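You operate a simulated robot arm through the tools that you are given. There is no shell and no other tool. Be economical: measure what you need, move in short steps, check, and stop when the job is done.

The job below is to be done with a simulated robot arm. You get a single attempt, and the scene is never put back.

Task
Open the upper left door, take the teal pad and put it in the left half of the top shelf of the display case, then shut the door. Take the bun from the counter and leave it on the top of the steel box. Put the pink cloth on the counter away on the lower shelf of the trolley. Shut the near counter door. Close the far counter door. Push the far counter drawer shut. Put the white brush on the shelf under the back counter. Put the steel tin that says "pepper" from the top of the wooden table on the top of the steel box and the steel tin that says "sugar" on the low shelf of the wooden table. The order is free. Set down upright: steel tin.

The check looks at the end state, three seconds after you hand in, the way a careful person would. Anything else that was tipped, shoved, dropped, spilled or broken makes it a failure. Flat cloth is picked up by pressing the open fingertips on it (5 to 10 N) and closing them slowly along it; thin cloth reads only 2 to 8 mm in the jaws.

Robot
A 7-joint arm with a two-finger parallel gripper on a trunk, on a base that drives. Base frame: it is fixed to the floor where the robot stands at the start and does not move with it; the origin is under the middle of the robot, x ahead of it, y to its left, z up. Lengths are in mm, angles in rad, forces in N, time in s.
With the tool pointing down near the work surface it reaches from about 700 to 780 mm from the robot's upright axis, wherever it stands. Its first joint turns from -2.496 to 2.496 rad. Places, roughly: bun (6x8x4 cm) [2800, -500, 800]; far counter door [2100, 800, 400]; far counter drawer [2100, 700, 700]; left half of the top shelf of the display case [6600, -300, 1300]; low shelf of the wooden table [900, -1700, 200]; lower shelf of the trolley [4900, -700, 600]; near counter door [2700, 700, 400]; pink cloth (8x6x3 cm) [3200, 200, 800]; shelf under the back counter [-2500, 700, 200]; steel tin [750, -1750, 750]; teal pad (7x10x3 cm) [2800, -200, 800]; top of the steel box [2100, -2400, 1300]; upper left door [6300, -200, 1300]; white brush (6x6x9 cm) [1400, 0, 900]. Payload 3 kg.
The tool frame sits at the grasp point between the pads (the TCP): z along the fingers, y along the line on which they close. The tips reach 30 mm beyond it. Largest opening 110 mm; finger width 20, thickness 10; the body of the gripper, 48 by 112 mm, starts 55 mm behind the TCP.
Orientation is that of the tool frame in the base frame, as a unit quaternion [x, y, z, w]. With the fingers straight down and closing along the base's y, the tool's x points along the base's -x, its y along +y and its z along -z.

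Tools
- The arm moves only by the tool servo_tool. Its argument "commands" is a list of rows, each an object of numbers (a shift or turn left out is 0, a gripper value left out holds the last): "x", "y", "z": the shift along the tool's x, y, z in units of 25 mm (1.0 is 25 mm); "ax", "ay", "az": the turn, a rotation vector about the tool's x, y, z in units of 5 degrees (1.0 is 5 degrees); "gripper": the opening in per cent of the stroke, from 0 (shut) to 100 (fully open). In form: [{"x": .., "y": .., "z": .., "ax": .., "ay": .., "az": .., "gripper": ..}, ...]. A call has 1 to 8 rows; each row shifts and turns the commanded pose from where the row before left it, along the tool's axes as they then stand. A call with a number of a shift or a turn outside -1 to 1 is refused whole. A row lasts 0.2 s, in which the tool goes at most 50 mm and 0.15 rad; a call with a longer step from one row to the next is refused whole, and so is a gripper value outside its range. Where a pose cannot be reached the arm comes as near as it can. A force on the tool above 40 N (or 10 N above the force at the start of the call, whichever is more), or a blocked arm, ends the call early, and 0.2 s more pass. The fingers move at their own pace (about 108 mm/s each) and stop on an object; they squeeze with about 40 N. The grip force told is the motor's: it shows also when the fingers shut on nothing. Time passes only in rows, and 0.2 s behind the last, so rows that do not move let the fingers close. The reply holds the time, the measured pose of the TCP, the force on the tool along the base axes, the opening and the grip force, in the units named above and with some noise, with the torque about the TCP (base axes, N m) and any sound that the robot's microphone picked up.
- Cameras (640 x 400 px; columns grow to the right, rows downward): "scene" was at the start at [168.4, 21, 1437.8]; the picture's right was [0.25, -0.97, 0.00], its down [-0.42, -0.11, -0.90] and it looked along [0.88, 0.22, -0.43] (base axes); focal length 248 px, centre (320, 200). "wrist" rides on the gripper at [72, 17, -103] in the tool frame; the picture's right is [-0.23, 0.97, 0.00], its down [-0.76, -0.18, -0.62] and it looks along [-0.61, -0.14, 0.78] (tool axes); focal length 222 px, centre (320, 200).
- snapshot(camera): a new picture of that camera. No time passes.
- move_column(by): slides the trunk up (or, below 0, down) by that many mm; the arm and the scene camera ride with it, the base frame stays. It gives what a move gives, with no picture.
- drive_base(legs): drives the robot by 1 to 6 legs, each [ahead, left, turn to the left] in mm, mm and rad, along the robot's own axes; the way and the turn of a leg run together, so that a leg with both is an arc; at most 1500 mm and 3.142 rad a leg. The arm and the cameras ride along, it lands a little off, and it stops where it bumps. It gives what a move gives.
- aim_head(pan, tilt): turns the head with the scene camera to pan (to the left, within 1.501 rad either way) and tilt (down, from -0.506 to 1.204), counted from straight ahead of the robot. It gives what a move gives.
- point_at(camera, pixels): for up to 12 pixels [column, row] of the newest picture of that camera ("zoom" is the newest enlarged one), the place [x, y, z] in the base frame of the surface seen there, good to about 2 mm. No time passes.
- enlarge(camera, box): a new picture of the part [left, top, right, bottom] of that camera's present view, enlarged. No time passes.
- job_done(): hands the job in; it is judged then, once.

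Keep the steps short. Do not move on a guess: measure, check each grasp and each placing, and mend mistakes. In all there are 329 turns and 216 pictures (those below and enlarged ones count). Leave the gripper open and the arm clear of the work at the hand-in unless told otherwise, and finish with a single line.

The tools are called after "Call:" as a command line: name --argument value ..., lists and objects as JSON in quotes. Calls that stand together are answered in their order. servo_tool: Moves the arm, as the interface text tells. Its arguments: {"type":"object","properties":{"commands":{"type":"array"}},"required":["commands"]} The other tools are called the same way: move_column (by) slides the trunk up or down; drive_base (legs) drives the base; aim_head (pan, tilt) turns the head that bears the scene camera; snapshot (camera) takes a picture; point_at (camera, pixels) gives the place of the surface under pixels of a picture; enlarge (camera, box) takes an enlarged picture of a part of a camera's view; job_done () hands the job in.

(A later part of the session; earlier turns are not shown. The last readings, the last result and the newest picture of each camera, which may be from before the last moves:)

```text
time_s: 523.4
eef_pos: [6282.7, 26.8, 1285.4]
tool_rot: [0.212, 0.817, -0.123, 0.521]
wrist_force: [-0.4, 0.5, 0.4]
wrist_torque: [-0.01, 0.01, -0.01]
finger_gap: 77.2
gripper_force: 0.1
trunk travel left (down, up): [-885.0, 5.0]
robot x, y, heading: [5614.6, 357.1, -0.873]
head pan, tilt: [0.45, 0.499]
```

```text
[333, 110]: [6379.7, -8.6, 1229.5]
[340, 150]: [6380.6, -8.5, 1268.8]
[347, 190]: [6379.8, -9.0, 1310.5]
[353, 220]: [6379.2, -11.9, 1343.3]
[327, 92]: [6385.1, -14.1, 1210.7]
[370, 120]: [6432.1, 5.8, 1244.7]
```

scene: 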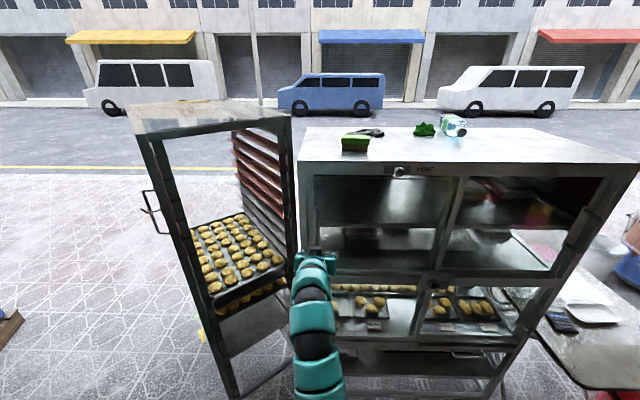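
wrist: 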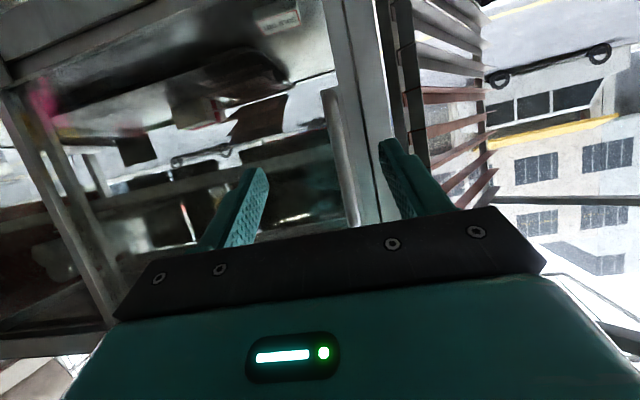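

Call:
drive_base --legs '[[60, 38, 0]]'

Call:
snapshot --camera "wrist"

```text
time_s: 524.4
eef_pos: [6352.4, 6.1, 1283.5]
tool_rot: [0.213, 0.818, -0.124, 0.52]
wrist_force: [-0.3, -0.1, 0.5]
wrist_torque: [-0.02, -0.02, -0.01]
finger_gap: 77.3
gripper_force: 0.1
trunk travel left (down, up): [-885.0, 5.0]
robot x, y, heading: [5680.9, 336.6, -0.872]
head pan, tilt: [0.45, 0.499]
```

```text
84 pictures are left
```

wrist: 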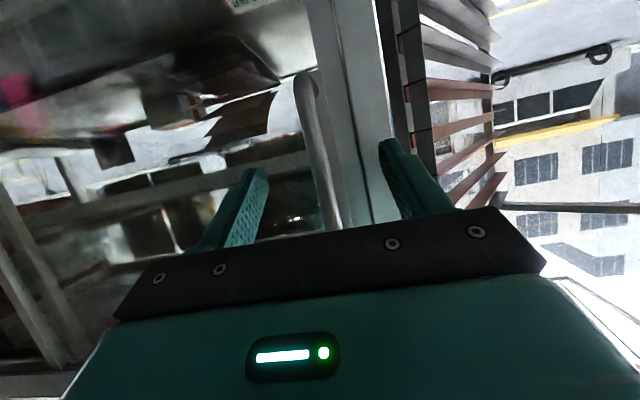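

Call:
servo_tool --commands '[{"x": -0.27, "z": 0.57}, {"x": -0.27, "z": 0.57}, {"gripper": 0}, {}, {}, {}]'

Call:
snapshot --camera "wrist"

```text
time_s: 525.8
eef_pos: [6377.7, -8.0, 1284.1]
tool_rot: [0.211, 0.817, -0.123, 0.522]
wrist_force: [-5.4, -2.1, -1.9]
wrist_torque: [-1.02, 0.51, 0.0]
finger_gap: 13.7
gripper_force: 44.9
trunk travel left (down, up): [-885.0, 5.0]
robot x, y, heading: [5684.9, 334.2, -0.874]
head pan, tilt: [0.45, 0.499]
```

```text
83 pictures are left
```

wrist: 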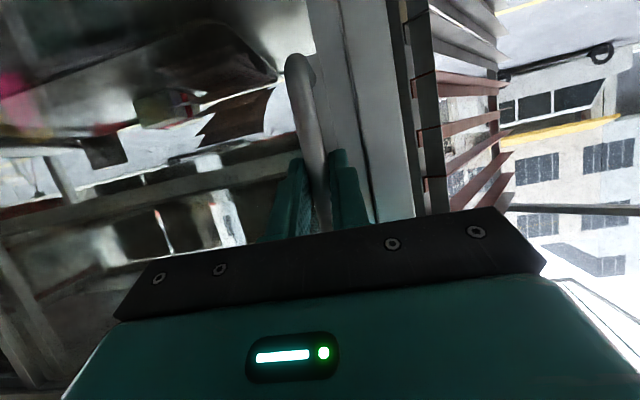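

The handle is gripped (13.7 mm). I swing the door by driving an arc about its hinge (≈ 947 ahead, 69 right of the robot): first 0.2 rad.

Call:
drive_base --legs '[[-14, -189, 0.2]]'

Call:
snapshot --camera "scene"

```text
time_s: 527.3
eef_pos: [6292.0, 11.7, 1284.8]
tool_rot: [0.129, 0.835, -0.071, 0.531]
wrist_force: [-0.3, 0.1, 0.4]
wrist_torque: [0.0, 0.05, 0.07]
finger_gap: 0.0
gripper_force: 37.7
trunk travel left (down, up): [-885.0, 5.0]
robot x, y, heading: [5545.2, 209.6, -0.669]
head pan, tilt: [0.45, 0.499]
```

```text
82 pictures are left
```

scene: 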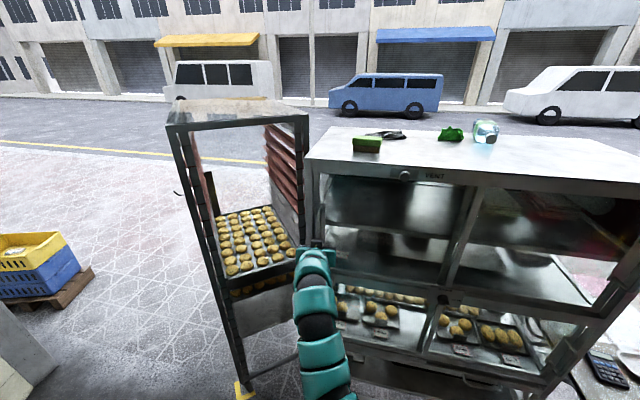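

The grip slipped off. I look at the door and the dial.

Call:
enlarge --camera "scene" --box '[295, 150, 495, 330]'

Call:
point_at --camera "zoom" --pixels '[[75, 190], [70, 210], [40, 180], [85, 240], [150, 165], [470, 300], [60, 250], [55, 120]]'

```text
2.22 times, centred on (395, 240) of scene
```

zoom: 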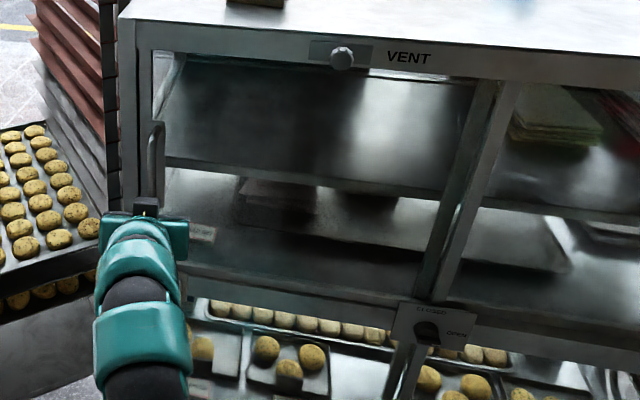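

```text
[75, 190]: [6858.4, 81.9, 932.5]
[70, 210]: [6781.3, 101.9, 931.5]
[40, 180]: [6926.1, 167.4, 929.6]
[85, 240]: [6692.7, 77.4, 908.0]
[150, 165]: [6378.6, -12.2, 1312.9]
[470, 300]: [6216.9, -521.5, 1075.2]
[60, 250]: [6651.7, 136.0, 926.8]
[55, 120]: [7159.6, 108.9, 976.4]
```

The door did not move. I examine the dial and the door's edge closely.

Call:
enlarge --camera "scene" --box '[415, 280, 465, 320]'

Call:
enlarge --camera "scene" --box '[325, 160, 505, 260]'

```text
10.00 times, centred on (440, 300) of scene
```

zoom: 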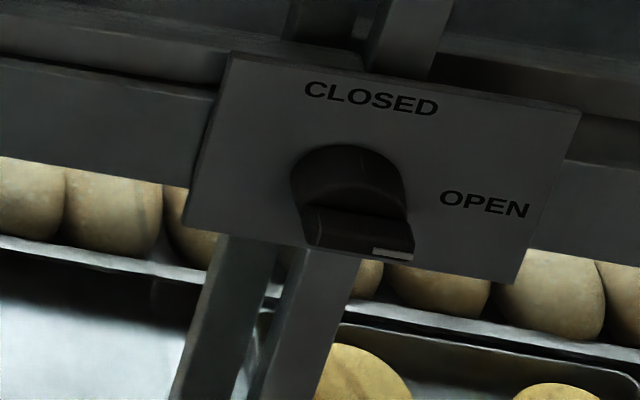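

```text
3.56 times, centred on (415, 210) of scene
```

zoom: 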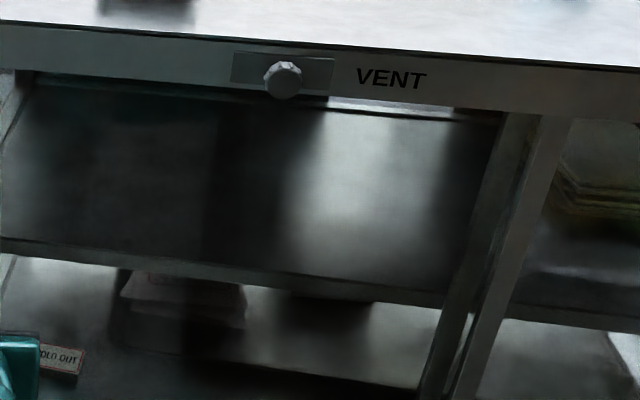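

Call:
enlarge --camera "scene" --box '[300, 150, 500, 310]'

Call:
point_at --camera "zoom" --pixels '[[500, 120], [465, 120], [470, 200], [432, 200], [120, 60], [150, 90], [122, 150], [300, 262], [300, 275], [300, 60], [140, 230], [450, 250]]'

```text
2.50 times, centred on (400, 230) of scene
```

zoom: 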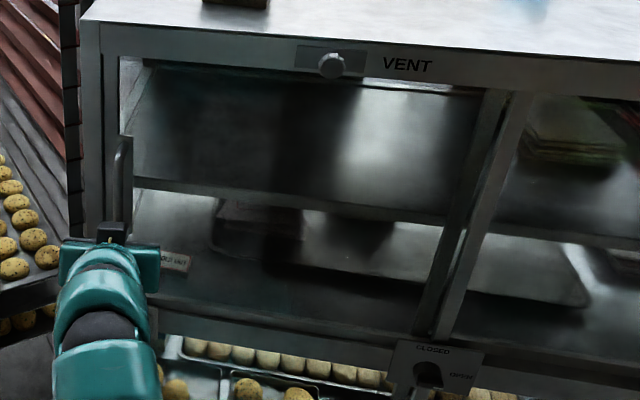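

```text
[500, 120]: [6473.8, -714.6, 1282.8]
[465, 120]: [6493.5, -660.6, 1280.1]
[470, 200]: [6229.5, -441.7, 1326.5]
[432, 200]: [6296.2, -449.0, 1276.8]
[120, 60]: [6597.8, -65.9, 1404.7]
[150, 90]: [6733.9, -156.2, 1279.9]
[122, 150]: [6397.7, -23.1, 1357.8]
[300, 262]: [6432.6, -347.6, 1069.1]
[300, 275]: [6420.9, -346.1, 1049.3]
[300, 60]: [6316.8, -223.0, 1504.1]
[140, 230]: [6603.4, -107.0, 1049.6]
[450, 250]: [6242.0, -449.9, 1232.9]
```

I go back along the same arc with open fingers and re-grip, this time measuring the pull force with small arm moves.

Call:
servo_tool --commands '[{"gripper": 70}, {}, {}]'

Call:
drive_base --legs '[[15, 189, -0.2]]'

Call:
snapshot --camera "wrist"

```text
time_s: 528.1
eef_pos: [6292.8, 12.7, 1285.2]
tool_rot: [0.129, 0.834, -0.07, 0.531]
wrist_force: [0.3, 0.1, 0.5]
wrist_torque: [0.02, 0.03, 0.03]
finger_gap: 77.2
gripper_force: 0.1
trunk travel left (down, up): [-885.0, 5.0]
robot x, y, heading: [5545.2, 211.4, -0.674]
head pan, tilt: [0.45, 0.499]
```

```text
time_s: 529.7
eef_pos: [6384.2, -3.1, 1284.0]
tool_rot: [0.212, 0.818, -0.123, 0.52]
wrist_force: [0.1, -0.1, -0.1]
wrist_torque: [-0.04, -0.03, 0.0]
finger_gap: 77.2
gripper_force: 0.0
trunk travel left (down, up): [-885.0, 5.0]
robot x, y, heading: [5692.7, 339.6, -0.873]
head pan, tilt: [0.45, 0.499]
```

```text
77 pictures are left
```

wrist: 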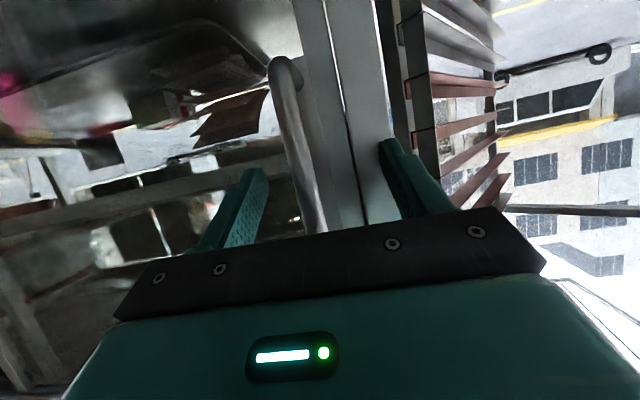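

Call:
servo_tool --commands '[{"y": -0.35}, {"x": -0.17, "z": 0.36}, {"gripper": 0}, {}, {}, {}]'

Call:
servo_tool --commands '[{"x": 0.085, "z": -0.18}, {"x": 0.085, "z": -0.18}, {"x": 0.085, "z": -0.18}]'

Call:
snapshot --camera "wrist"

```text
time_s: 531.1
eef_pos: [6388.0, -16.3, 1286.9]
tool_rot: [0.211, 0.817, -0.123, 0.522]
wrist_force: [-3.3, -0.7, 4.5]
wrist_torque: [-1.17, 0.05, 0.0]
finger_gap: 14.1
gripper_force: 45.2
trunk travel left (down, up): [-885.0, 5.0]
robot x, y, heading: [5691.3, 336.0, -0.872]
head pan, tilt: [0.45, 0.499]
```

```text
time_s: 531.9
eef_pos: [6377.6, -10.5, 1282.2]
tool_rot: [0.212, 0.819, -0.123, 0.519]
wrist_force: [21.1, -15.4, 1.2]
wrist_torque: [-0.94, 0.37, -0.04]
finger_gap: 14.4
gripper_force: 45.0
trunk travel left (down, up): [-885.0, 5.0]
robot x, y, heading: [5690.0, 339.3, -0.873]
head pan, tilt: [0.45, 0.499]
```

```text
76 pictures are left
```

wrist: 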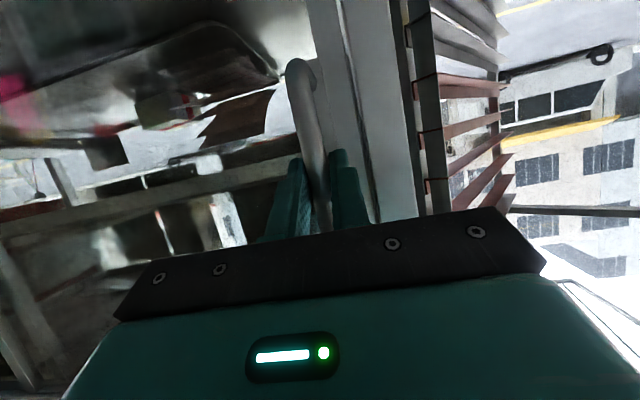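

A pull of 26 N only made it slip. Perhaps the door slides sideways, so I test with a small lateral move toward the centre while gripping.

Call:
servo_tool --commands '[{"x": -0.17, "z": 0.36, "gripper": 0}, {"y": -0.3}, {"y": -0.3}, {}]'

```text
time_s: 532.9
eef_pos: [6375.3, -26.1, 1283.5]
tool_rot: [0.211, 0.818, -0.123, 0.52]
wrist_force: [-18.3, 9.7, -17.3]
wrist_torque: [-0.65, 0.58, -0.03]
finger_gap: 14.1
gripper_force: 45.8
trunk travel left (down, up): [-885.0, 5.0]
robot x, y, heading: [5690.2, 338.9, -0.874]
head pan, tilt: [0.45, 0.499]
```

Nearly zero lateral force while the handle moved 15 mm: it is a sliding door. I ease the forward push and slide it right with the base, in steps.

Call:
servo_tool --commands '[{"x": 0.13, "z": -0.29}, {}]'

Call:
drive_base --legs '[[43, -90, 0]]'

Call:
snapshot --camera "scene"

```text
time_s: 533.5
eef_pos: [6374.0, -25.3, 1284.0]
tool_rot: [0.211, 0.817, -0.123, 0.522]
wrist_force: [25.7, -8.6, -1.4]
wrist_torque: [-0.88, 0.28, 0.02]
finger_gap: 14.0
gripper_force: 44.8
trunk travel left (down, up): [-885.0, 5.0]
robot x, y, heading: [5687.7, 336.6, -0.873]
head pan, tilt: [0.45, 0.499]
```

```text
time_s: 534.6
eef_pos: [6329.7, -115.9, 1283.9]
tool_rot: [0.211, 0.818, -0.122, 0.521]
wrist_force: [18.5, -9.3, 10.4]
wrist_torque: [-1.1, 0.01, -0.01]
finger_gap: 13.7
gripper_force: 45.2
trunk travel left (down, up): [-885.0, 5.0]
robot x, y, heading: [5646.7, 247.2, -0.862]
head pan, tilt: [0.45, 0.499]
```

```text
75 pictures are left
```

scene: 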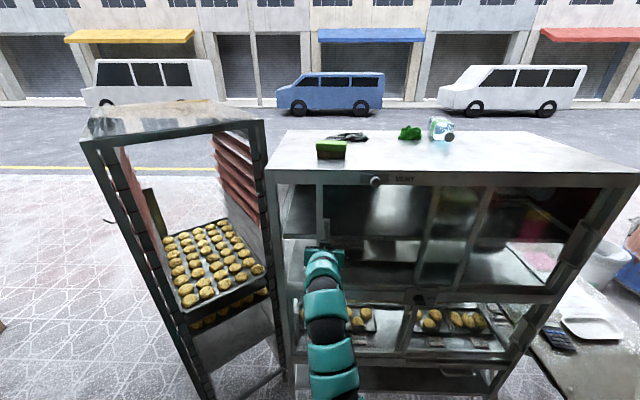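

The door slides open. I continue.

Call:
drive_base --legs '[[56, -98, 0], [46, -100, 0]]'

Call:
snapshot --camera "scene"

```text
time_s: 536.6
eef_pos: [6237.1, -322.6, 1286.1]
tool_rot: [0.211, 0.817, -0.123, 0.522]
wrist_force: [-20.7, 7.5, -11.4]
wrist_torque: [-0.84, 0.51, -0.06]
finger_gap: 13.8
gripper_force: 44.8
trunk travel left (down, up): [-885.0, 5.0]
robot x, y, heading: [5562.4, 37.8, -0.873]
head pan, tilt: [0.45, 0.499]
```

```text
74 pictures are left
```

scene: 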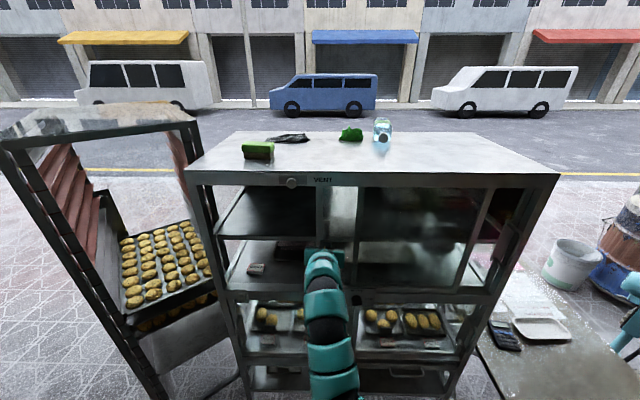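

Call:
drive_base --legs '[[20, -58, 0]]'

Call:
enlarge --camera "scene" --box '[180, 130, 420, 310]'

```text
time_s: 537.6
eef_pos: [6210.4, -376.4, 1285.4]
tool_rot: [0.211, 0.817, -0.122, 0.523]
wrist_force: [19.7, -4.3, 16.7]
wrist_torque: [-0.89, 0.37, 0.04]
finger_gap: 14.1
gripper_force: 45.6
trunk travel left (down, up): [-885.0, 5.0]
robot x, y, heading: [5528.4, -11.7, -0.875]
head pan, tilt: [0.45, 0.499]
```

```text
2.22 times, centred on (300, 220) of scene
```

zoom: 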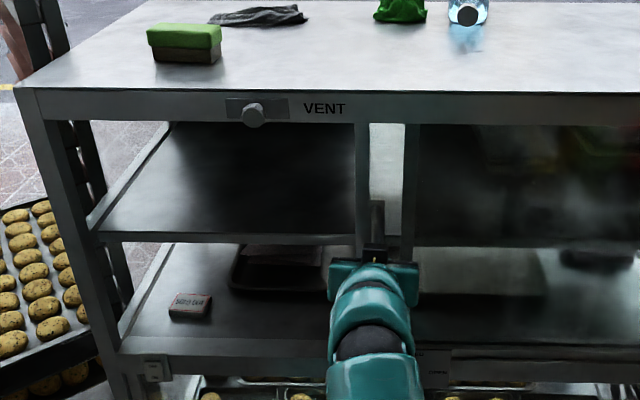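

Opened about 365 mm; the left half of the top shelf is accessible and empty. I release and back off.

Call:
servo_tool --commands '[{"gripper": 70}, {}, {}]'

Call:
drive_base --legs '[[-230, -100, 0]]'

Call:
enlarge --camera "scene" --box '[180, 120, 460, 330]'

Call:
point_at --camera "zoom" --pixels '[[80, 110], [85, 190], [120, 190], [200, 190], [280, 190], [320, 190], [200, 120], [230, 80], [310, 150], [345, 150], [300, 110], [150, 180]]'

```text
time_s: 538.4
eef_pos: [6209.4, -375.9, 1287.3]
tool_rot: [0.212, 0.817, -0.123, 0.522]
wrist_force: [-0.3, -0.6, -0.5]
wrist_torque: [0.0, 0.03, 0.02]
finger_gap: 76.9
gripper_force: 0.0
trunk travel left (down, up): [-885.0, 5.0]
robot x, y, heading: [5527.3, -13.5, -0.875]
head pan, tilt: [0.45, 0.499]
```

```text
time_s: 540.2
eef_pos: [5981.6, -260.8, 1286.9]
tool_rot: [0.211, 0.816, -0.123, 0.524]
wrist_force: [-0.4, 0.2, 0.5]
wrist_torque: [-0.01, -0.02, 0.01]
finger_gap: 77.0
gripper_force: 0.1
trunk travel left (down, up): [-885.0, 5.0]
robot x, y, heading: [5302.8, 101.6, -0.871]
head pan, tilt: [0.45, 0.499]
```

```text
1.90 times, centred on (320, 225) of scene
```

zoom: 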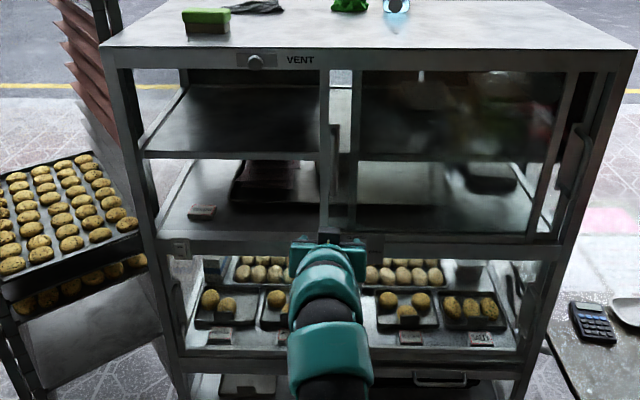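

```text
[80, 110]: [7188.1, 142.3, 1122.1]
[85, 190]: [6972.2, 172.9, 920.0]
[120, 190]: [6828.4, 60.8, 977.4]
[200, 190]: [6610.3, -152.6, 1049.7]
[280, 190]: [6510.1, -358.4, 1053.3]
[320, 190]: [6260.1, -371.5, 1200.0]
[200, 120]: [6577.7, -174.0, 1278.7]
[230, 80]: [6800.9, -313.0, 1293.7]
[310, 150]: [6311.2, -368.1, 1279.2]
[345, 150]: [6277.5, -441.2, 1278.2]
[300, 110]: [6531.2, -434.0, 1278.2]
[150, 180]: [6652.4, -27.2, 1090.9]
```

I set the tilt to 55° (same for picking and placing, so the pad stays flat), lower the arm, and drive back to the counter's far end for the teal pad.

Call:
servo_tool --commands '[{"ay": 1}, {"ay": 1}, {"x": 0.819, "z": 0.574}, {"x": 0.819, "z": 0.574}, {"x": 0.819, "z": 0.574}, {"x": 0.819, "z": 0.574}, {"x": 0.819, "z": 0.574, "gripper": 100}]'

Call:
drive_base --legs '[[0, 0, -2.91], [962, 721, 0], [111, 560, 0]]'

Call:
aim_head --pan 0.35 --tilt 0.7

Call:
snapshot --camera "scene"

```text
time_s: 541.9
eef_pos: [5984.5, -257.1, 1161.1]
tool_rot: [0.222, 0.86, -0.104, 0.449]
wrist_force: [0.2, -0.1, -0.2]
wrist_torque: [0.03, 0.02, 0.01]
finger_gap: 109.8
gripper_force: 0.0
trunk travel left (down, up): [-885.0, 5.0]
robot x, y, heading: [5303.9, 97.4, -0.87]
head pan, tilt: [0.45, 0.499]
```

```text
time_s: 557.8
eef_pos: [2920.8, 66.4, 1163.4]
tool_rot: [0.873, -0.156, -0.456, -0.069]
wrist_force: [-0.9, -1.0, 0.2]
wrist_torque: [0.0, 0.04, 0.0]
finger_gap: 109.9
gripper_force: 0.0
trunk travel left (down, up): [-885.0, 5.0]
robot x, y, heading: [3648.9, -185.0, 2.422]
head pan, tilt: [0.45, 0.499]
```

```text
time_s: 558.5
eef_pos: [2920.8, 68.1, 1162.0]
tool_rot: [0.873, -0.156, -0.456, -0.07]
wrist_force: [0.0, -0.4, -0.1]
wrist_torque: [0.0, 0.01, 0.03]
finger_gap: 109.6
gripper_force: 0.1
trunk travel left (down, up): [-885.0, 5.0]
robot x, y, heading: [3649.1, -182.9, 2.418]
head pan, tilt: [0.351, 0.7]
```

```text
71 pictures are left
```

scene: 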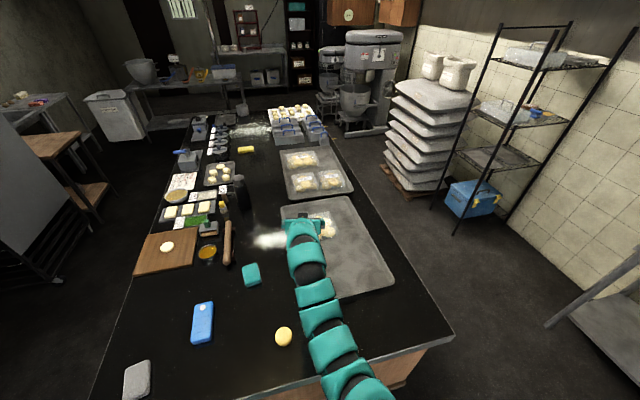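

Call:
enlarge --camera "scene" --box '[210, 240, 290, 310]'

Call:
point_at --camera "zoom" --pixels '[[250, 200], [410, 190], [275, 370], [430, 310], [340, 240], [265, 280], [330, 190], [350, 330], [150, 200], [170, 320]]'

```text
5.71 times, centred on (250, 275) of scene
```

zoom: 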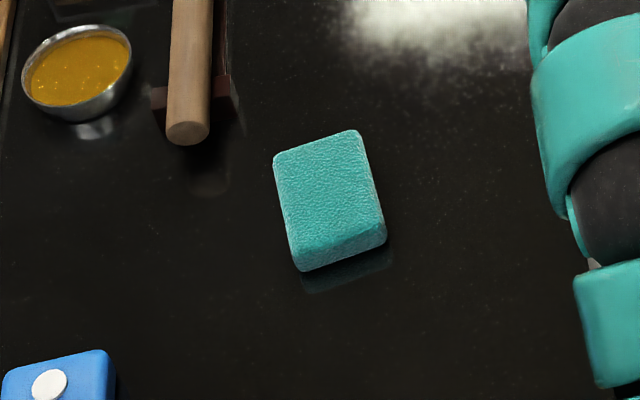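

```text
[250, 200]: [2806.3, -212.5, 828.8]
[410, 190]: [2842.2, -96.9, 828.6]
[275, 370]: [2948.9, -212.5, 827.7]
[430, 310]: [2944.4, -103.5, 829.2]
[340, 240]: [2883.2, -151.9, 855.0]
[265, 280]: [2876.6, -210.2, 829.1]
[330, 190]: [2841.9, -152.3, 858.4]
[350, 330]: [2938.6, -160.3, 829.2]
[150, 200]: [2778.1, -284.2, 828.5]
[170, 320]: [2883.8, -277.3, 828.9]
```

Call:
point_at --camera "zoom" --pixels '[[281, 160], [352, 138], [378, 212], [297, 243], [328, 190]]'

```text
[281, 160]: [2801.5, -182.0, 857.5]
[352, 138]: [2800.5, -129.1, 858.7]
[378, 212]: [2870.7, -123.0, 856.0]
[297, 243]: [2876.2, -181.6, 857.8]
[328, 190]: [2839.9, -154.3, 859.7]
```

The pad is at x 2793–2885, y -188…-120, top 859; its long axis points toward me. I align on bearing 167°, 80 mm short, then descend.

Call:
drive_base --legs '[[-127, 106, 0], [0, 0, 0.105]]'

Call:
move_column --by -200

Call:
snapshot --camera "wrist"

Call:
snapshot --camera "scene"

```text
time_s: 560.5
eef_pos: [2921.2, -174.2, 1162.4]
tool_rot: [0.881, -0.108, -0.459, -0.045]
wrist_force: [0.0, -0.1, -1.6]
wrist_torque: [0.02, 0.01, -0.02]
finger_gap: 109.9
gripper_force: 0.1
trunk travel left (down, up): [-885.0, 5.0]
robot x, y, heading: [3673.8, -346.4, 2.529]
head pan, tilt: [0.351, 0.7]
```

```text
time_s: 562.7
eef_pos: [2921.4, -173.6, 963.9]
tool_rot: [0.881, -0.108, -0.459, -0.045]
wrist_force: [-0.5, 0.3, 0.3]
wrist_torque: [-0.02, 0.02, 0.0]
finger_gap: 110.0
gripper_force: 0.0
trunk travel left (down, up): [-685.0, 205.0]
robot x, y, heading: [3675.8, -345.9, 2.525]
head pan, tilt: [0.351, 0.7]
```

```text
69 pictures are left
```

wrist: 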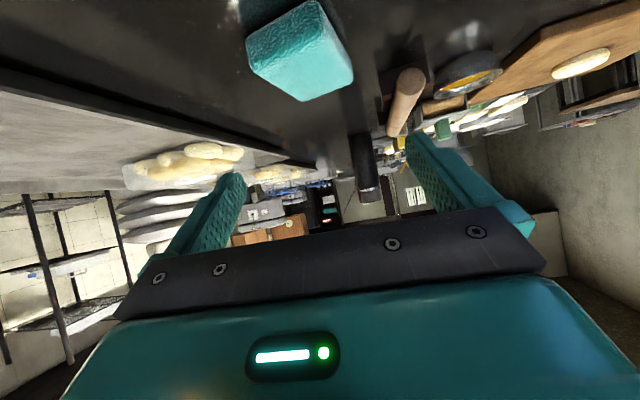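

```text
68 pictures are left
```

scene: 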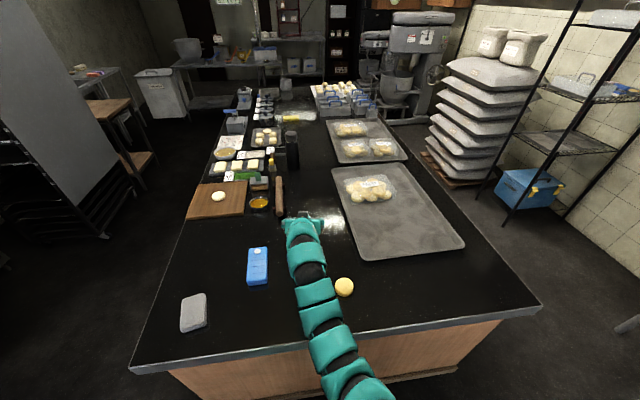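

Lateral alignment is within 1 mm. I lower to z≈857 and advance 76 mm.

Call:
move_column --by -106

Call:
servo_tool --commands '[{"x": -0.574, "z": 0.819}, {"x": -0.574, "z": 0.819}, {"x": -0.574, "z": 0.819}, {}]'

Call:
snapshot --camera "wrist"

```text
time_s: 564.0
eef_pos: [2922.6, -172.7, 856.9]
tool_rot: [0.881, -0.108, -0.459, -0.045]
wrist_force: [-0.4, 0.1, 0.8]
wrist_torque: [0.04, 0.03, 0.02]
finger_gap: 109.8
gripper_force: 0.1
trunk travel left (down, up): [-579.0, 311.0]
robot x, y, heading: [3673.6, -343.6, 2.534]
head pan, tilt: [0.351, 0.7]
```

```text
time_s: 565.0
eef_pos: [2849.4, -157.3, 856.9]
tool_rot: [0.88, -0.108, -0.46, -0.045]
wrist_force: [-0.3, -0.9, 2.0]
wrist_torque: [0.15, -0.01, -0.02]
finger_gap: 110.0
gripper_force: 0.0
trunk travel left (down, up): [-579.0, 311.0]
robot x, y, heading: [3675.0, -347.0, 2.529]
head pan, tilt: [0.351, 0.7]
```

```text
67 pictures are left
```

wrist: 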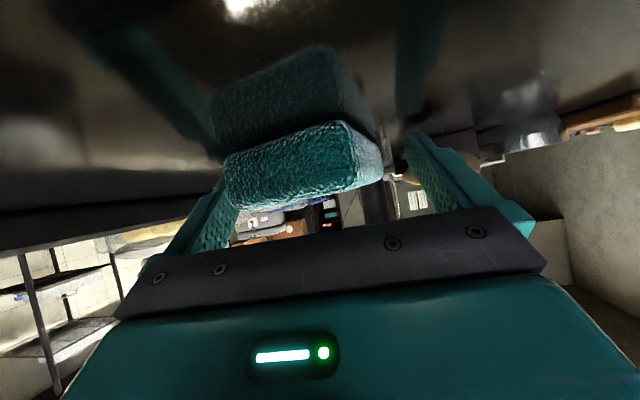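

Call:
servo_tool --commands '[{"gripper": 85}, {"gripper": 75}, {"gripper": 65}, {"gripper": 50}, {"gripper": 0}, {}, {}]'

Call:
snapshot --camera "wrist"

```text
time_s: 566.6
eef_pos: [2850.2, -156.9, 856.3]
tool_rot: [0.881, -0.108, -0.459, -0.044]
wrist_force: [0.0, -0.5, -0.4]
wrist_torque: [0.02, -0.04, 0.01]
finger_gap: 67.2
gripper_force: 39.4
trunk travel left (down, up): [-579.0, 311.0]
robot x, y, heading: [3671.4, -345.5, 2.523]
head pan, tilt: [0.351, 0.7]
```

```text
66 pictures are left
```

wrist: 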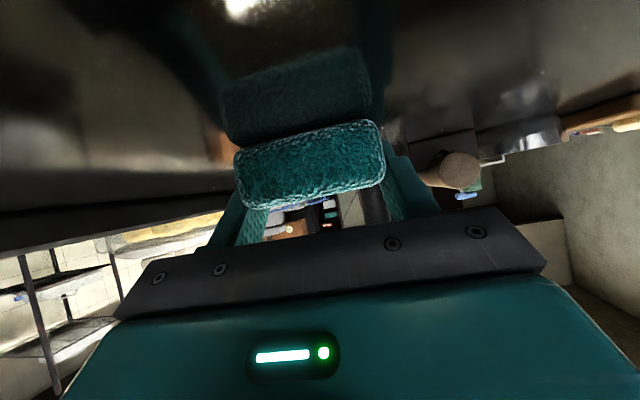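

The pad is gripped (67 mm). I lift, then drive back to the display case.

Call:
move_column --by 305

Call:
drive_base --legs '[[-132, -641, 0], [-929, -661, 0], [0, 0, 2.914]]'

Call:
aim_head --pan 0.45 --tilt 0.5

Call:
snapshot --camera "scene"

```text
time_s: 569.7
eef_pos: [2849.1, -155.3, 1160.8]
tool_rot: [0.88, -0.108, -0.459, -0.045]
wrist_force: [0.0, -0.5, -0.5]
wrist_torque: [0.0, -0.03, 0.0]
finger_gap: 67.3
gripper_force: 39.8
trunk travel left (down, up): [-884.0, 6.0]
robot x, y, heading: [3673.8, -340.6, 2.529]
head pan, tilt: [0.351, 0.7]
```

```text
time_s: 585.8
eef_pos: [6086.3, -168.2, 1161.7]
tool_rot: [0.166, 0.872, -0.075, 0.455]
wrist_force: [-0.1, -0.3, -0.9]
wrist_torque: [0.01, -0.03, -0.01]
finger_gap: 67.2
gripper_force: 39.5
trunk travel left (down, up): [-884.0, 6.0]
robot x, y, heading: [5295.4, 129.5, -0.747]
head pan, tilt: [0.351, 0.7]
```

```text
time_s: 586.5
eef_pos: [6086.8, -166.6, 1161.0]
tool_rot: [0.166, 0.872, -0.074, 0.455]
wrist_force: [0.1, -0.1, -0.5]
wrist_torque: [-0.02, 0.01, 0.0]
finger_gap: 67.3
gripper_force: 40.5
trunk travel left (down, up): [-884.0, 6.0]
robot x, y, heading: [5301.4, 130.5, -0.747]
head pan, tilt: [0.45, 0.499]
```

```text
65 pictures are left
```

scene: 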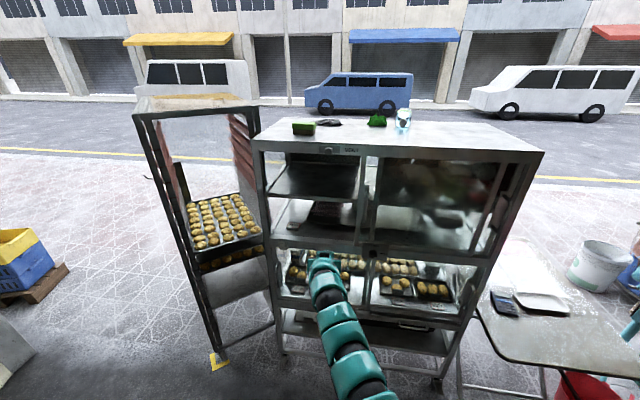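

Call:
servo_tool --commands '[{"x": 0.574, "z": -0.819}, {"x": 0.574, "z": -0.819}, {"x": 0.574, "z": -0.819}, {"x": -0.819, "z": -0.574}, {"x": -0.819, "z": -0.574}, {"x": -0.819, "z": -0.574}, {"x": -0.819, "z": -0.574}]'

Call:
servo_tool --commands '[{"x": -0.819, "z": -0.574}, {"x": -0.819, "z": -0.574}, {"x": -0.819, "z": -0.574}, {}]'

Call:
drive_base --legs '[[0, 0, -0.08]]'

```text
time_s: 588.1
eef_pos: [6015.9, -141.6, 1260.2]
tool_rot: [0.166, 0.872, -0.075, 0.455]
wrist_force: [-0.3, 0.3, -0.8]
wrist_torque: [0.01, 0.0, -0.04]
finger_gap: 66.9
gripper_force: 40.0
trunk travel left (down, up): [-884.0, 6.0]
robot x, y, heading: [5294.3, 127.1, -0.747]
head pan, tilt: [0.45, 0.499]
```

```text
time_s: 589.1
eef_pos: [6016.6, -144.7, 1336.3]
tool_rot: [0.166, 0.871, -0.074, 0.456]
wrist_force: [-0.6, -0.1, 0.5]
wrist_torque: [0.0, -0.02, 0.01]
finger_gap: 67.1
gripper_force: 40.1
trunk travel left (down, up): [-884.0, 6.0]
robot x, y, heading: [5295.8, 129.8, -0.748]
head pan, tilt: [0.45, 0.499]
```

```text
time_s: 590.0
eef_pos: [5992.2, -201.8, 1336.8]
tool_rot: [0.201, 0.864, -0.093, 0.452]
wrist_force: [-0.2, 0.1, -0.9]
wrist_torque: [0.02, 0.02, 0.0]
finger_gap: 67.2
gripper_force: 39.8
trunk travel left (down, up): [-884.0, 6.0]
robot x, y, heading: [5293.9, 126.3, -0.825]
head pan, tilt: [0.45, 0.499]
```

Call:
drive_base --legs '[[172, 233, 0]]'

Call:
enlarge --camera "scene" --box '[230, 110, 430, 290]'

Call:
point_at --camera "zoom" --pixels '[[130, 100], [200, 115], [150, 110], [130, 90], [270, 180], [270, 250], [260, 200], [290, 120], [60, 180], [240, 260], [235, 290], [230, 330]]'

```text
time_s: 592.0
eef_pos: [6284.7, -168.5, 1334.8]
tool_rot: [0.202, 0.864, -0.094, 0.452]
wrist_force: [0.4, 1.1, -0.3]
wrist_torque: [-0.01, 0.02, 0.02]
finger_gap: 67.1
gripper_force: 39.9
trunk travel left (down, up): [-884.0, 6.0]
robot x, y, heading: [5587.1, 162.5, -0.824]
head pan, tilt: [0.45, 0.499]
```

```text
2.22 times, centred on (330, 200) of scene
```

zoom: 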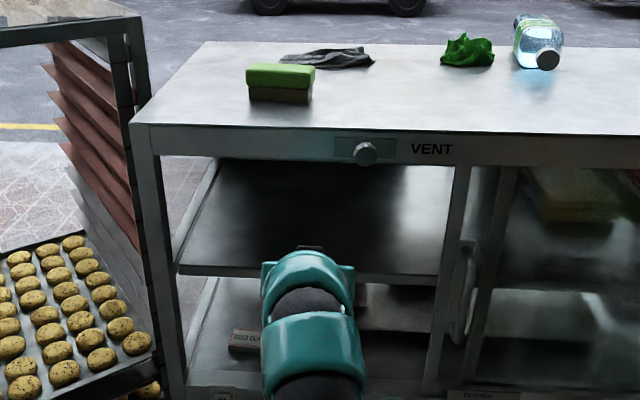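

```text
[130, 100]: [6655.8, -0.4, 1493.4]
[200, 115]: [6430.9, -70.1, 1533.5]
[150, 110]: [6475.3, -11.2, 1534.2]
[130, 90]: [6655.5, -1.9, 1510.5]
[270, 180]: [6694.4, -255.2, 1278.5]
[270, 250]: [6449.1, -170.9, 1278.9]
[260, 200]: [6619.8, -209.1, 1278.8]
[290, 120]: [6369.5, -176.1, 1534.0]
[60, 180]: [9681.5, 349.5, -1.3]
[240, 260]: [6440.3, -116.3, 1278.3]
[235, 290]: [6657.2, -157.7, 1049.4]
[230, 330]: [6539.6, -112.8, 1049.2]
```

Call:
point_at --camera "zoom" --pixels '[[250, 150], [250, 156], [300, 255], [310, 275], [305, 300], [310, 330], [308, 247], [350, 270], [175, 270], [430, 278]]'

```text
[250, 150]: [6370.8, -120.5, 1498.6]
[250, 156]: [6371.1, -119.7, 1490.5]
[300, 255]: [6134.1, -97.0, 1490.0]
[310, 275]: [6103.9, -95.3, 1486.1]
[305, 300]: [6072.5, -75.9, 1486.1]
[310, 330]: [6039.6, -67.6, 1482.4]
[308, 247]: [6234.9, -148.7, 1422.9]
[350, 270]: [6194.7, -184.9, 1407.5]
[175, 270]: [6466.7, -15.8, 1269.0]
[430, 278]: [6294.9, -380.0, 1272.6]
```

Header underside is at 1488; my arm profile stays below it. I lower 10 mm and drive 195 mm in.

Call:
move_column --by -10

Call:
drive_base --legs '[[100, 42, 0]]'

Call:
enlarge --camera "scene" --box '[230, 110, 430, 290]'

```text
time_s: 592.6
eef_pos: [6283.8, -169.9, 1325.0]
tool_rot: [0.201, 0.864, -0.093, 0.452]
wrist_force: [1.0, 1.2, -0.7]
wrist_torque: [-0.02, 0.04, 0.0]
finger_gap: 67.1
gripper_force: 39.9
trunk travel left (down, up): [-874.0, 16.0]
robot x, y, heading: [5588.2, 159.4, -0.828]
head pan, tilt: [0.45, 0.499]
```

```text
time_s: 593.8
eef_pos: [6382.9, -215.1, 1325.8]
tool_rot: [0.201, 0.864, -0.093, 0.452]
wrist_force: [-0.8, -0.7, -0.5]
wrist_torque: [0.01, 0.03, -0.01]
finger_gap: 67.2
gripper_force: 40.1
trunk travel left (down, up): [-874.0, 16.0]
robot x, y, heading: [5685.6, 113.6, -0.827]
head pan, tilt: [0.45, 0.499]
```

```text
2.22 times, centred on (330, 200) of scene
```

zoom: 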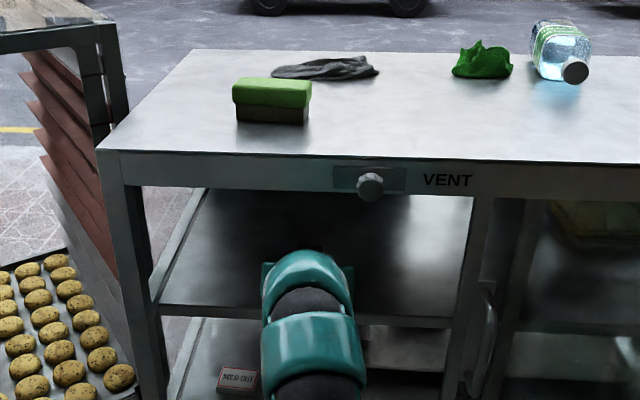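

Call:
drive_base --legs '[[76, 31, 0]]'

Call:
move_column --by -16

Call:
snapshot --camera "wrist"

```text
time_s: 594.9
eef_pos: [6457.9, -251.1, 1324.5]
tool_rot: [0.201, 0.864, -0.093, 0.452]
wrist_force: [0.7, -0.5, -0.5]
wrist_torque: [0.02, 0.0, -0.02]
finger_gap: 67.0
gripper_force: 40.7
trunk travel left (down, up): [-874.0, 16.0]
robot x, y, heading: [5758.2, 81.4, -0.827]
head pan, tilt: [0.45, 0.499]
```

```text
time_s: 595.5
eef_pos: [6455.4, -248.9, 1309.4]
tool_rot: [0.202, 0.864, -0.094, 0.452]
wrist_force: [-0.1, -1.0, -0.2]
wrist_torque: [-0.01, 0.0, 0.0]
finger_gap: 67.0
gripper_force: 40.0
trunk travel left (down, up): [-858.0, 32.0]
robot x, y, heading: [5763.0, 84.2, -0.828]
head pan, tilt: [0.45, 0.499]
```

```text
62 pictures are left
```

wrist: 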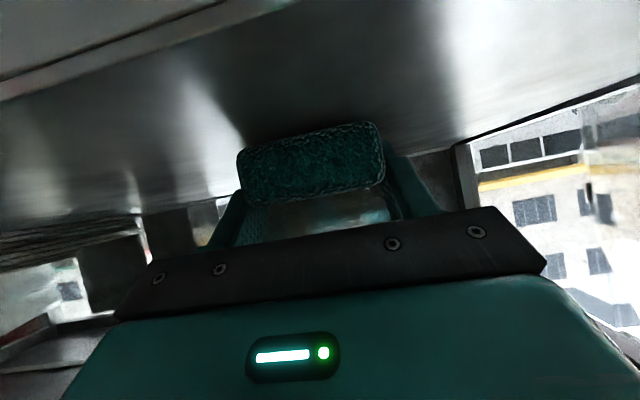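

Call:
move_column --by -3

Call:
servo_tool --commands '[{"gripper": 66}, {"gripper": 75}, {"gripper": 85}, {}, {}]'

Call:
snapshot --camera "wrist"

```text
time_s: 596.0
eef_pos: [6457.1, -250.7, 1306.4]
tool_rot: [0.202, 0.864, -0.094, 0.452]
wrist_force: [-0.3, 0.2, 1.7]
wrist_torque: [-0.02, 0.09, 0.01]
finger_gap: 66.9
gripper_force: 39.9
trunk travel left (down, up): [-855.0, 35.0]
robot x, y, heading: [5761.9, 79.4, -0.829]
head pan, tilt: [0.45, 0.499]
```

```text
time_s: 597.2
eef_pos: [6457.0, -250.3, 1307.3]
tool_rot: [0.201, 0.864, -0.093, 0.452]
wrist_force: [0.5, 0.3, 0.0]
wrist_torque: [0.01, 0.0, -0.01]
finger_gap: 93.6
gripper_force: 0.1
trunk travel left (down, up): [-855.0, 35.0]
robot x, y, heading: [5759.1, 77.7, -0.831]
head pan, tilt: [0.45, 0.499]
```

```text
61 pictures are left
```

wrist: 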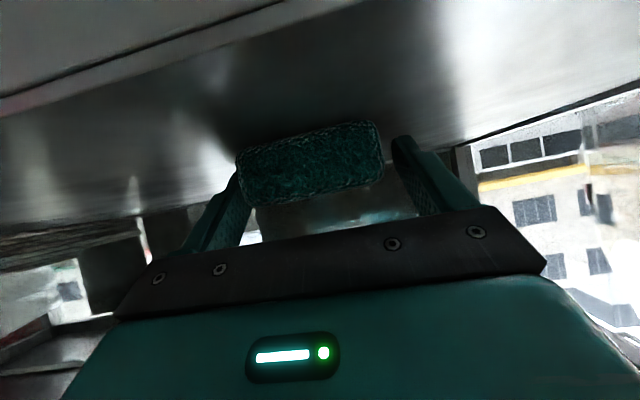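

Call:
servo_tool --commands '[{"gripper": 100}, {"y": -0.25}, {}]'

Call:
drive_base --legs '[[-228, -94, 0]]'

Call:
enlarge --camera "scene" --box '[230, 110, 430, 290]'

```text
time_s: 598.0
eef_pos: [6453.4, -255.5, 1308.1]
tool_rot: [0.201, 0.864, -0.093, 0.453]
wrist_force: [-0.7, 0.4, 0.2]
wrist_torque: [0.01, 0.01, -0.02]
finger_gap: 110.1
gripper_force: 0.1
trunk travel left (down, up): [-855.0, 35.0]
robot x, y, heading: [5765.7, 81.6, -0.826]
head pan, tilt: [0.45, 0.499]
```

```text
time_s: 599.9
eef_pos: [6226.8, -149.3, 1307.5]
tool_rot: [0.202, 0.863, -0.094, 0.452]
wrist_force: [0.1, -1.1, 0.3]
wrist_torque: [-0.02, -0.03, 0.01]
finger_gap: 110.2
gripper_force: 0.1
trunk travel left (down, up): [-855.0, 35.0]
robot x, y, heading: [5535.6, 186.3, -0.833]
head pan, tilt: [0.45, 0.499]
```

```text
2.22 times, centred on (330, 200) of scene
```

zoom: 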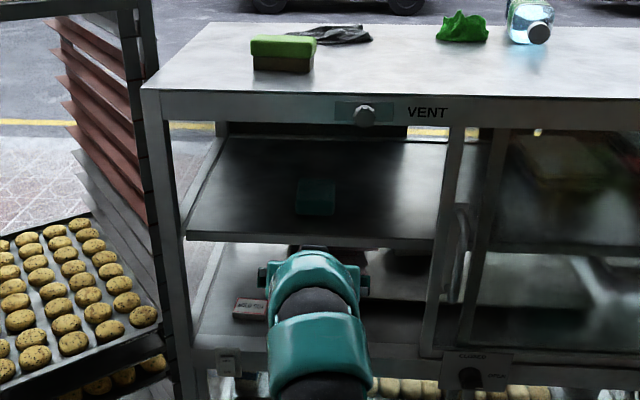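

The teal pad lies in the left half of the top shelf. Now the door: I measure the handle.

Call:
point_at --camera "zoom" --pixels '[[462, 215], [466, 240], [462, 280], [455, 300], [445, 200], [315, 195], [467, 225]]'

Call:
enlarge --camera "scene" --box '[355, 190, 395, 250]'

```text
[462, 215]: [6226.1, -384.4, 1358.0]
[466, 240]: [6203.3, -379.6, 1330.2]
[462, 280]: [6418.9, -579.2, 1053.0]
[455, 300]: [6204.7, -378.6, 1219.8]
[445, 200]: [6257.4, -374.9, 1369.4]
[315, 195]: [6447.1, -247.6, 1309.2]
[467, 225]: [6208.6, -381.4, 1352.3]
```

```text
6.67 times, centred on (375, 220) of scene
```

zoom: 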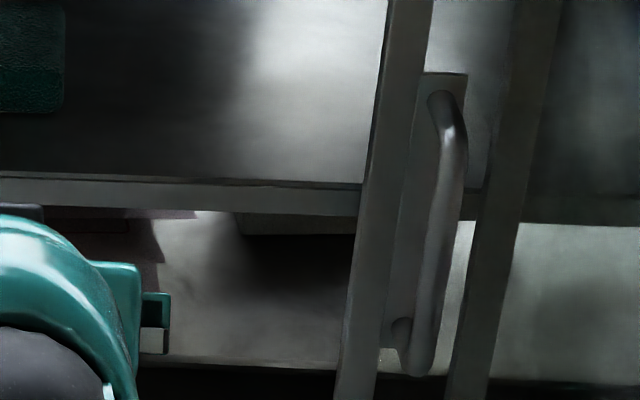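

Call:
drive_base --legs '[[80, -195, 0]]'

Call:
move_column --by -24

Call:
servo_tool --commands '[{"gripper": 70}, {}, {}]'

Call:
snapshot --camera "wrist"

```text
time_s: 601.5
eef_pos: [6139.1, -341.1, 1308.4]
tool_rot: [0.201, 0.864, -0.093, 0.452]
wrist_force: [-0.2, -0.4, -1.0]
wrist_torque: [0.01, 0.02, 0.05]
finger_gap: 109.9
gripper_force: 0.0
trunk travel left (down, up): [-855.0, 35.0]
robot x, y, heading: [5445.1, -4.0, -0.831]
head pan, tilt: [0.45, 0.499]
```

```text
time_s: 602.2
eef_pos: [6140.0, -340.4, 1283.8]
tool_rot: [0.201, 0.864, -0.093, 0.452]
wrist_force: [0.8, 0.6, -0.1]
wrist_torque: [0.01, 0.01, -0.01]
finger_gap: 109.7
gripper_force: 0.1
trunk travel left (down, up): [-831.0, 59.0]
robot x, y, heading: [5443.4, -5.8, -0.828]
head pan, tilt: [0.45, 0.499]
```

```text
time_s: 603.0
eef_pos: [6139.2, -339.5, 1282.5]
tool_rot: [0.201, 0.864, -0.094, 0.452]
wrist_force: [0.3, 0.2, 0.1]
wrist_torque: [-0.03, 0.0, -0.03]
finger_gap: 76.9
gripper_force: 0.0
trunk travel left (down, up): [-831.0, 59.0]
robot x, y, heading: [5446.2, -2.6, -0.827]
head pan, tilt: [0.45, 0.499]
```

```text
58 pictures are left
```

wrist: 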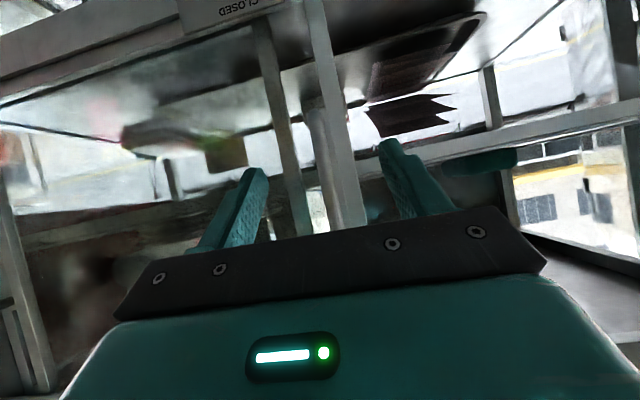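

Call:
drive_base --legs '[[69, 18, 0]]'

Call:
snapshot --camera "wrist"

```text
time_s: 604.0
eef_pos: [6201.7, -380.2, 1281.2]
tool_rot: [0.202, 0.864, -0.093, 0.452]
wrist_force: [0.1, 0.1, -0.6]
wrist_torque: [-0.01, -0.01, 0.0]
finger_gap: 77.0
gripper_force: 0.1
trunk travel left (down, up): [-831.0, 59.0]
robot x, y, heading: [5508.4, -39.4, -0.83]
head pan, tilt: [0.45, 0.499]
```

```text
57 pictures are left
```

wrist: 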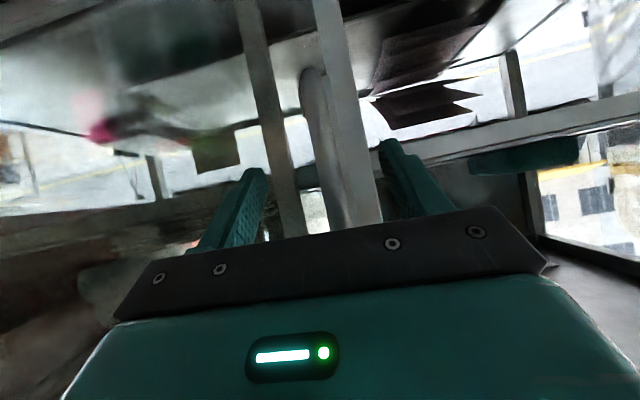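

Call:
servo_tool --commands '[{"gripper": 0}, {}, {}, {}]'

Call:
drive_base --legs '[[-56, 140, 0]]'

Call:
drive_base --legs '[[-56, 140, 0]]'

Call:
snapshot --camera "scene"

```text
time_s: 605.0
eef_pos: [6200.0, -375.8, 1285.1]
tool_rot: [0.2, 0.864, -0.093, 0.454]
wrist_force: [0.8, 4.9, 6.2]
wrist_torque: [-1.04, 0.42, 0.08]
finger_gap: 14.1
gripper_force: 44.8
trunk travel left (down, up): [-831.0, 59.0]
robot x, y, heading: [5505.2, -42.3, -0.826]
head pan, tilt: [0.45, 0.499]
```

```text
time_s: 606.4
eef_pos: [6264.0, -243.3, 1285.0]
tool_rot: [0.201, 0.863, -0.094, 0.454]
wrist_force: [-0.1, 0.2, 8.0]
wrist_torque: [-1.17, 0.07, 0.05]
finger_gap: 13.9
gripper_force: 44.5
trunk travel left (down, up): [-831.0, 59.0]
robot x, y, heading: [5573.3, 89.8, -0.833]
head pan, tilt: [0.45, 0.499]
```

```text
time_s: 607.8
eef_pos: [6327.8, -110.5, 1284.5]
tool_rot: [0.203, 0.863, -0.094, 0.453]
wrist_force: [-4.1, 1.5, 1.3]
wrist_torque: [-1.02, 0.36, 0.03]
finger_gap: 13.9
gripper_force: 45.2
trunk travel left (down, up): [-831.0, 59.0]
robot x, y, heading: [5637.1, 228.4, -0.829]
head pan, tilt: [0.45, 0.499]
```

```text
56 pictures are left
```

scene: 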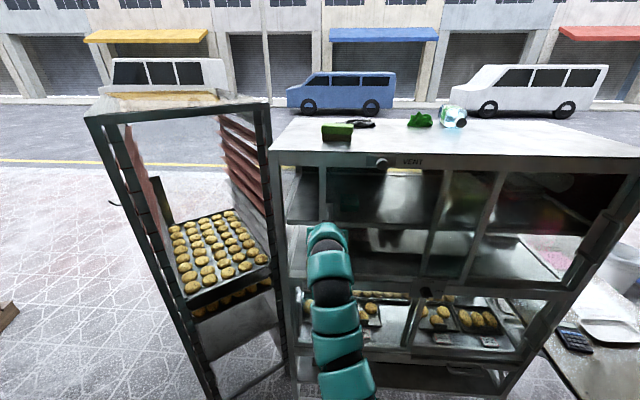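

Call:
drive_base --legs '[[-36, 88, 0]]'

Call:
servo_tool --commands '[{"y": 0.3}, {"y": 0.3}, {"y": 0.3}, {"y": 0.3}]'

Call:
enlarge --camera "scene" --box '[220, 110, 460, 310]'

```text
time_s: 608.9
eef_pos: [6369.6, -25.5, 1283.8]
tool_rot: [0.203, 0.863, -0.095, 0.453]
wrist_force: [1.7, 0.8, 2.0]
wrist_torque: [-1.19, -0.01, 0.02]
finger_gap: 14.0
gripper_force: 45.5
trunk travel left (down, up): [-831.0, 59.0]
robot x, y, heading: [5681.2, 316.1, -0.834]
head pan, tilt: [0.45, 0.499]
```

```text
time_s: 609.9
eef_pos: [6376.7, -9.3, 1284.9]
tool_rot: [0.208, 0.862, -0.098, 0.452]
wrist_force: [-23.8, -21.0, -4.0]
wrist_torque: [-1.27, 0.55, -0.34]
finger_gap: 14.0
gripper_force: 44.7
trunk travel left (down, up): [-831.0, 59.0]
robot x, y, heading: [5675.3, 313.6, -0.835]
head pan, tilt: [0.45, 0.499]
```

```text
2.00 times, centred on (340, 210) of scene
```

zoom: 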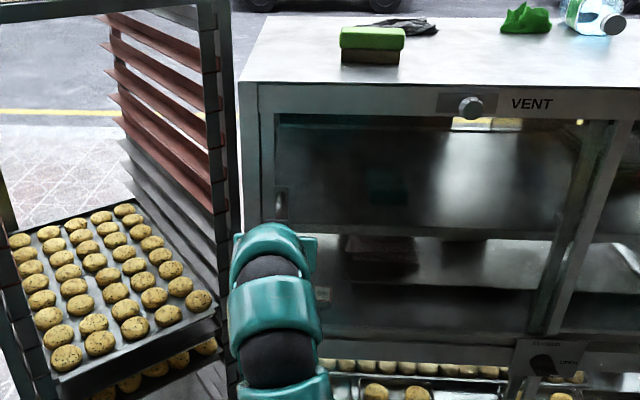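

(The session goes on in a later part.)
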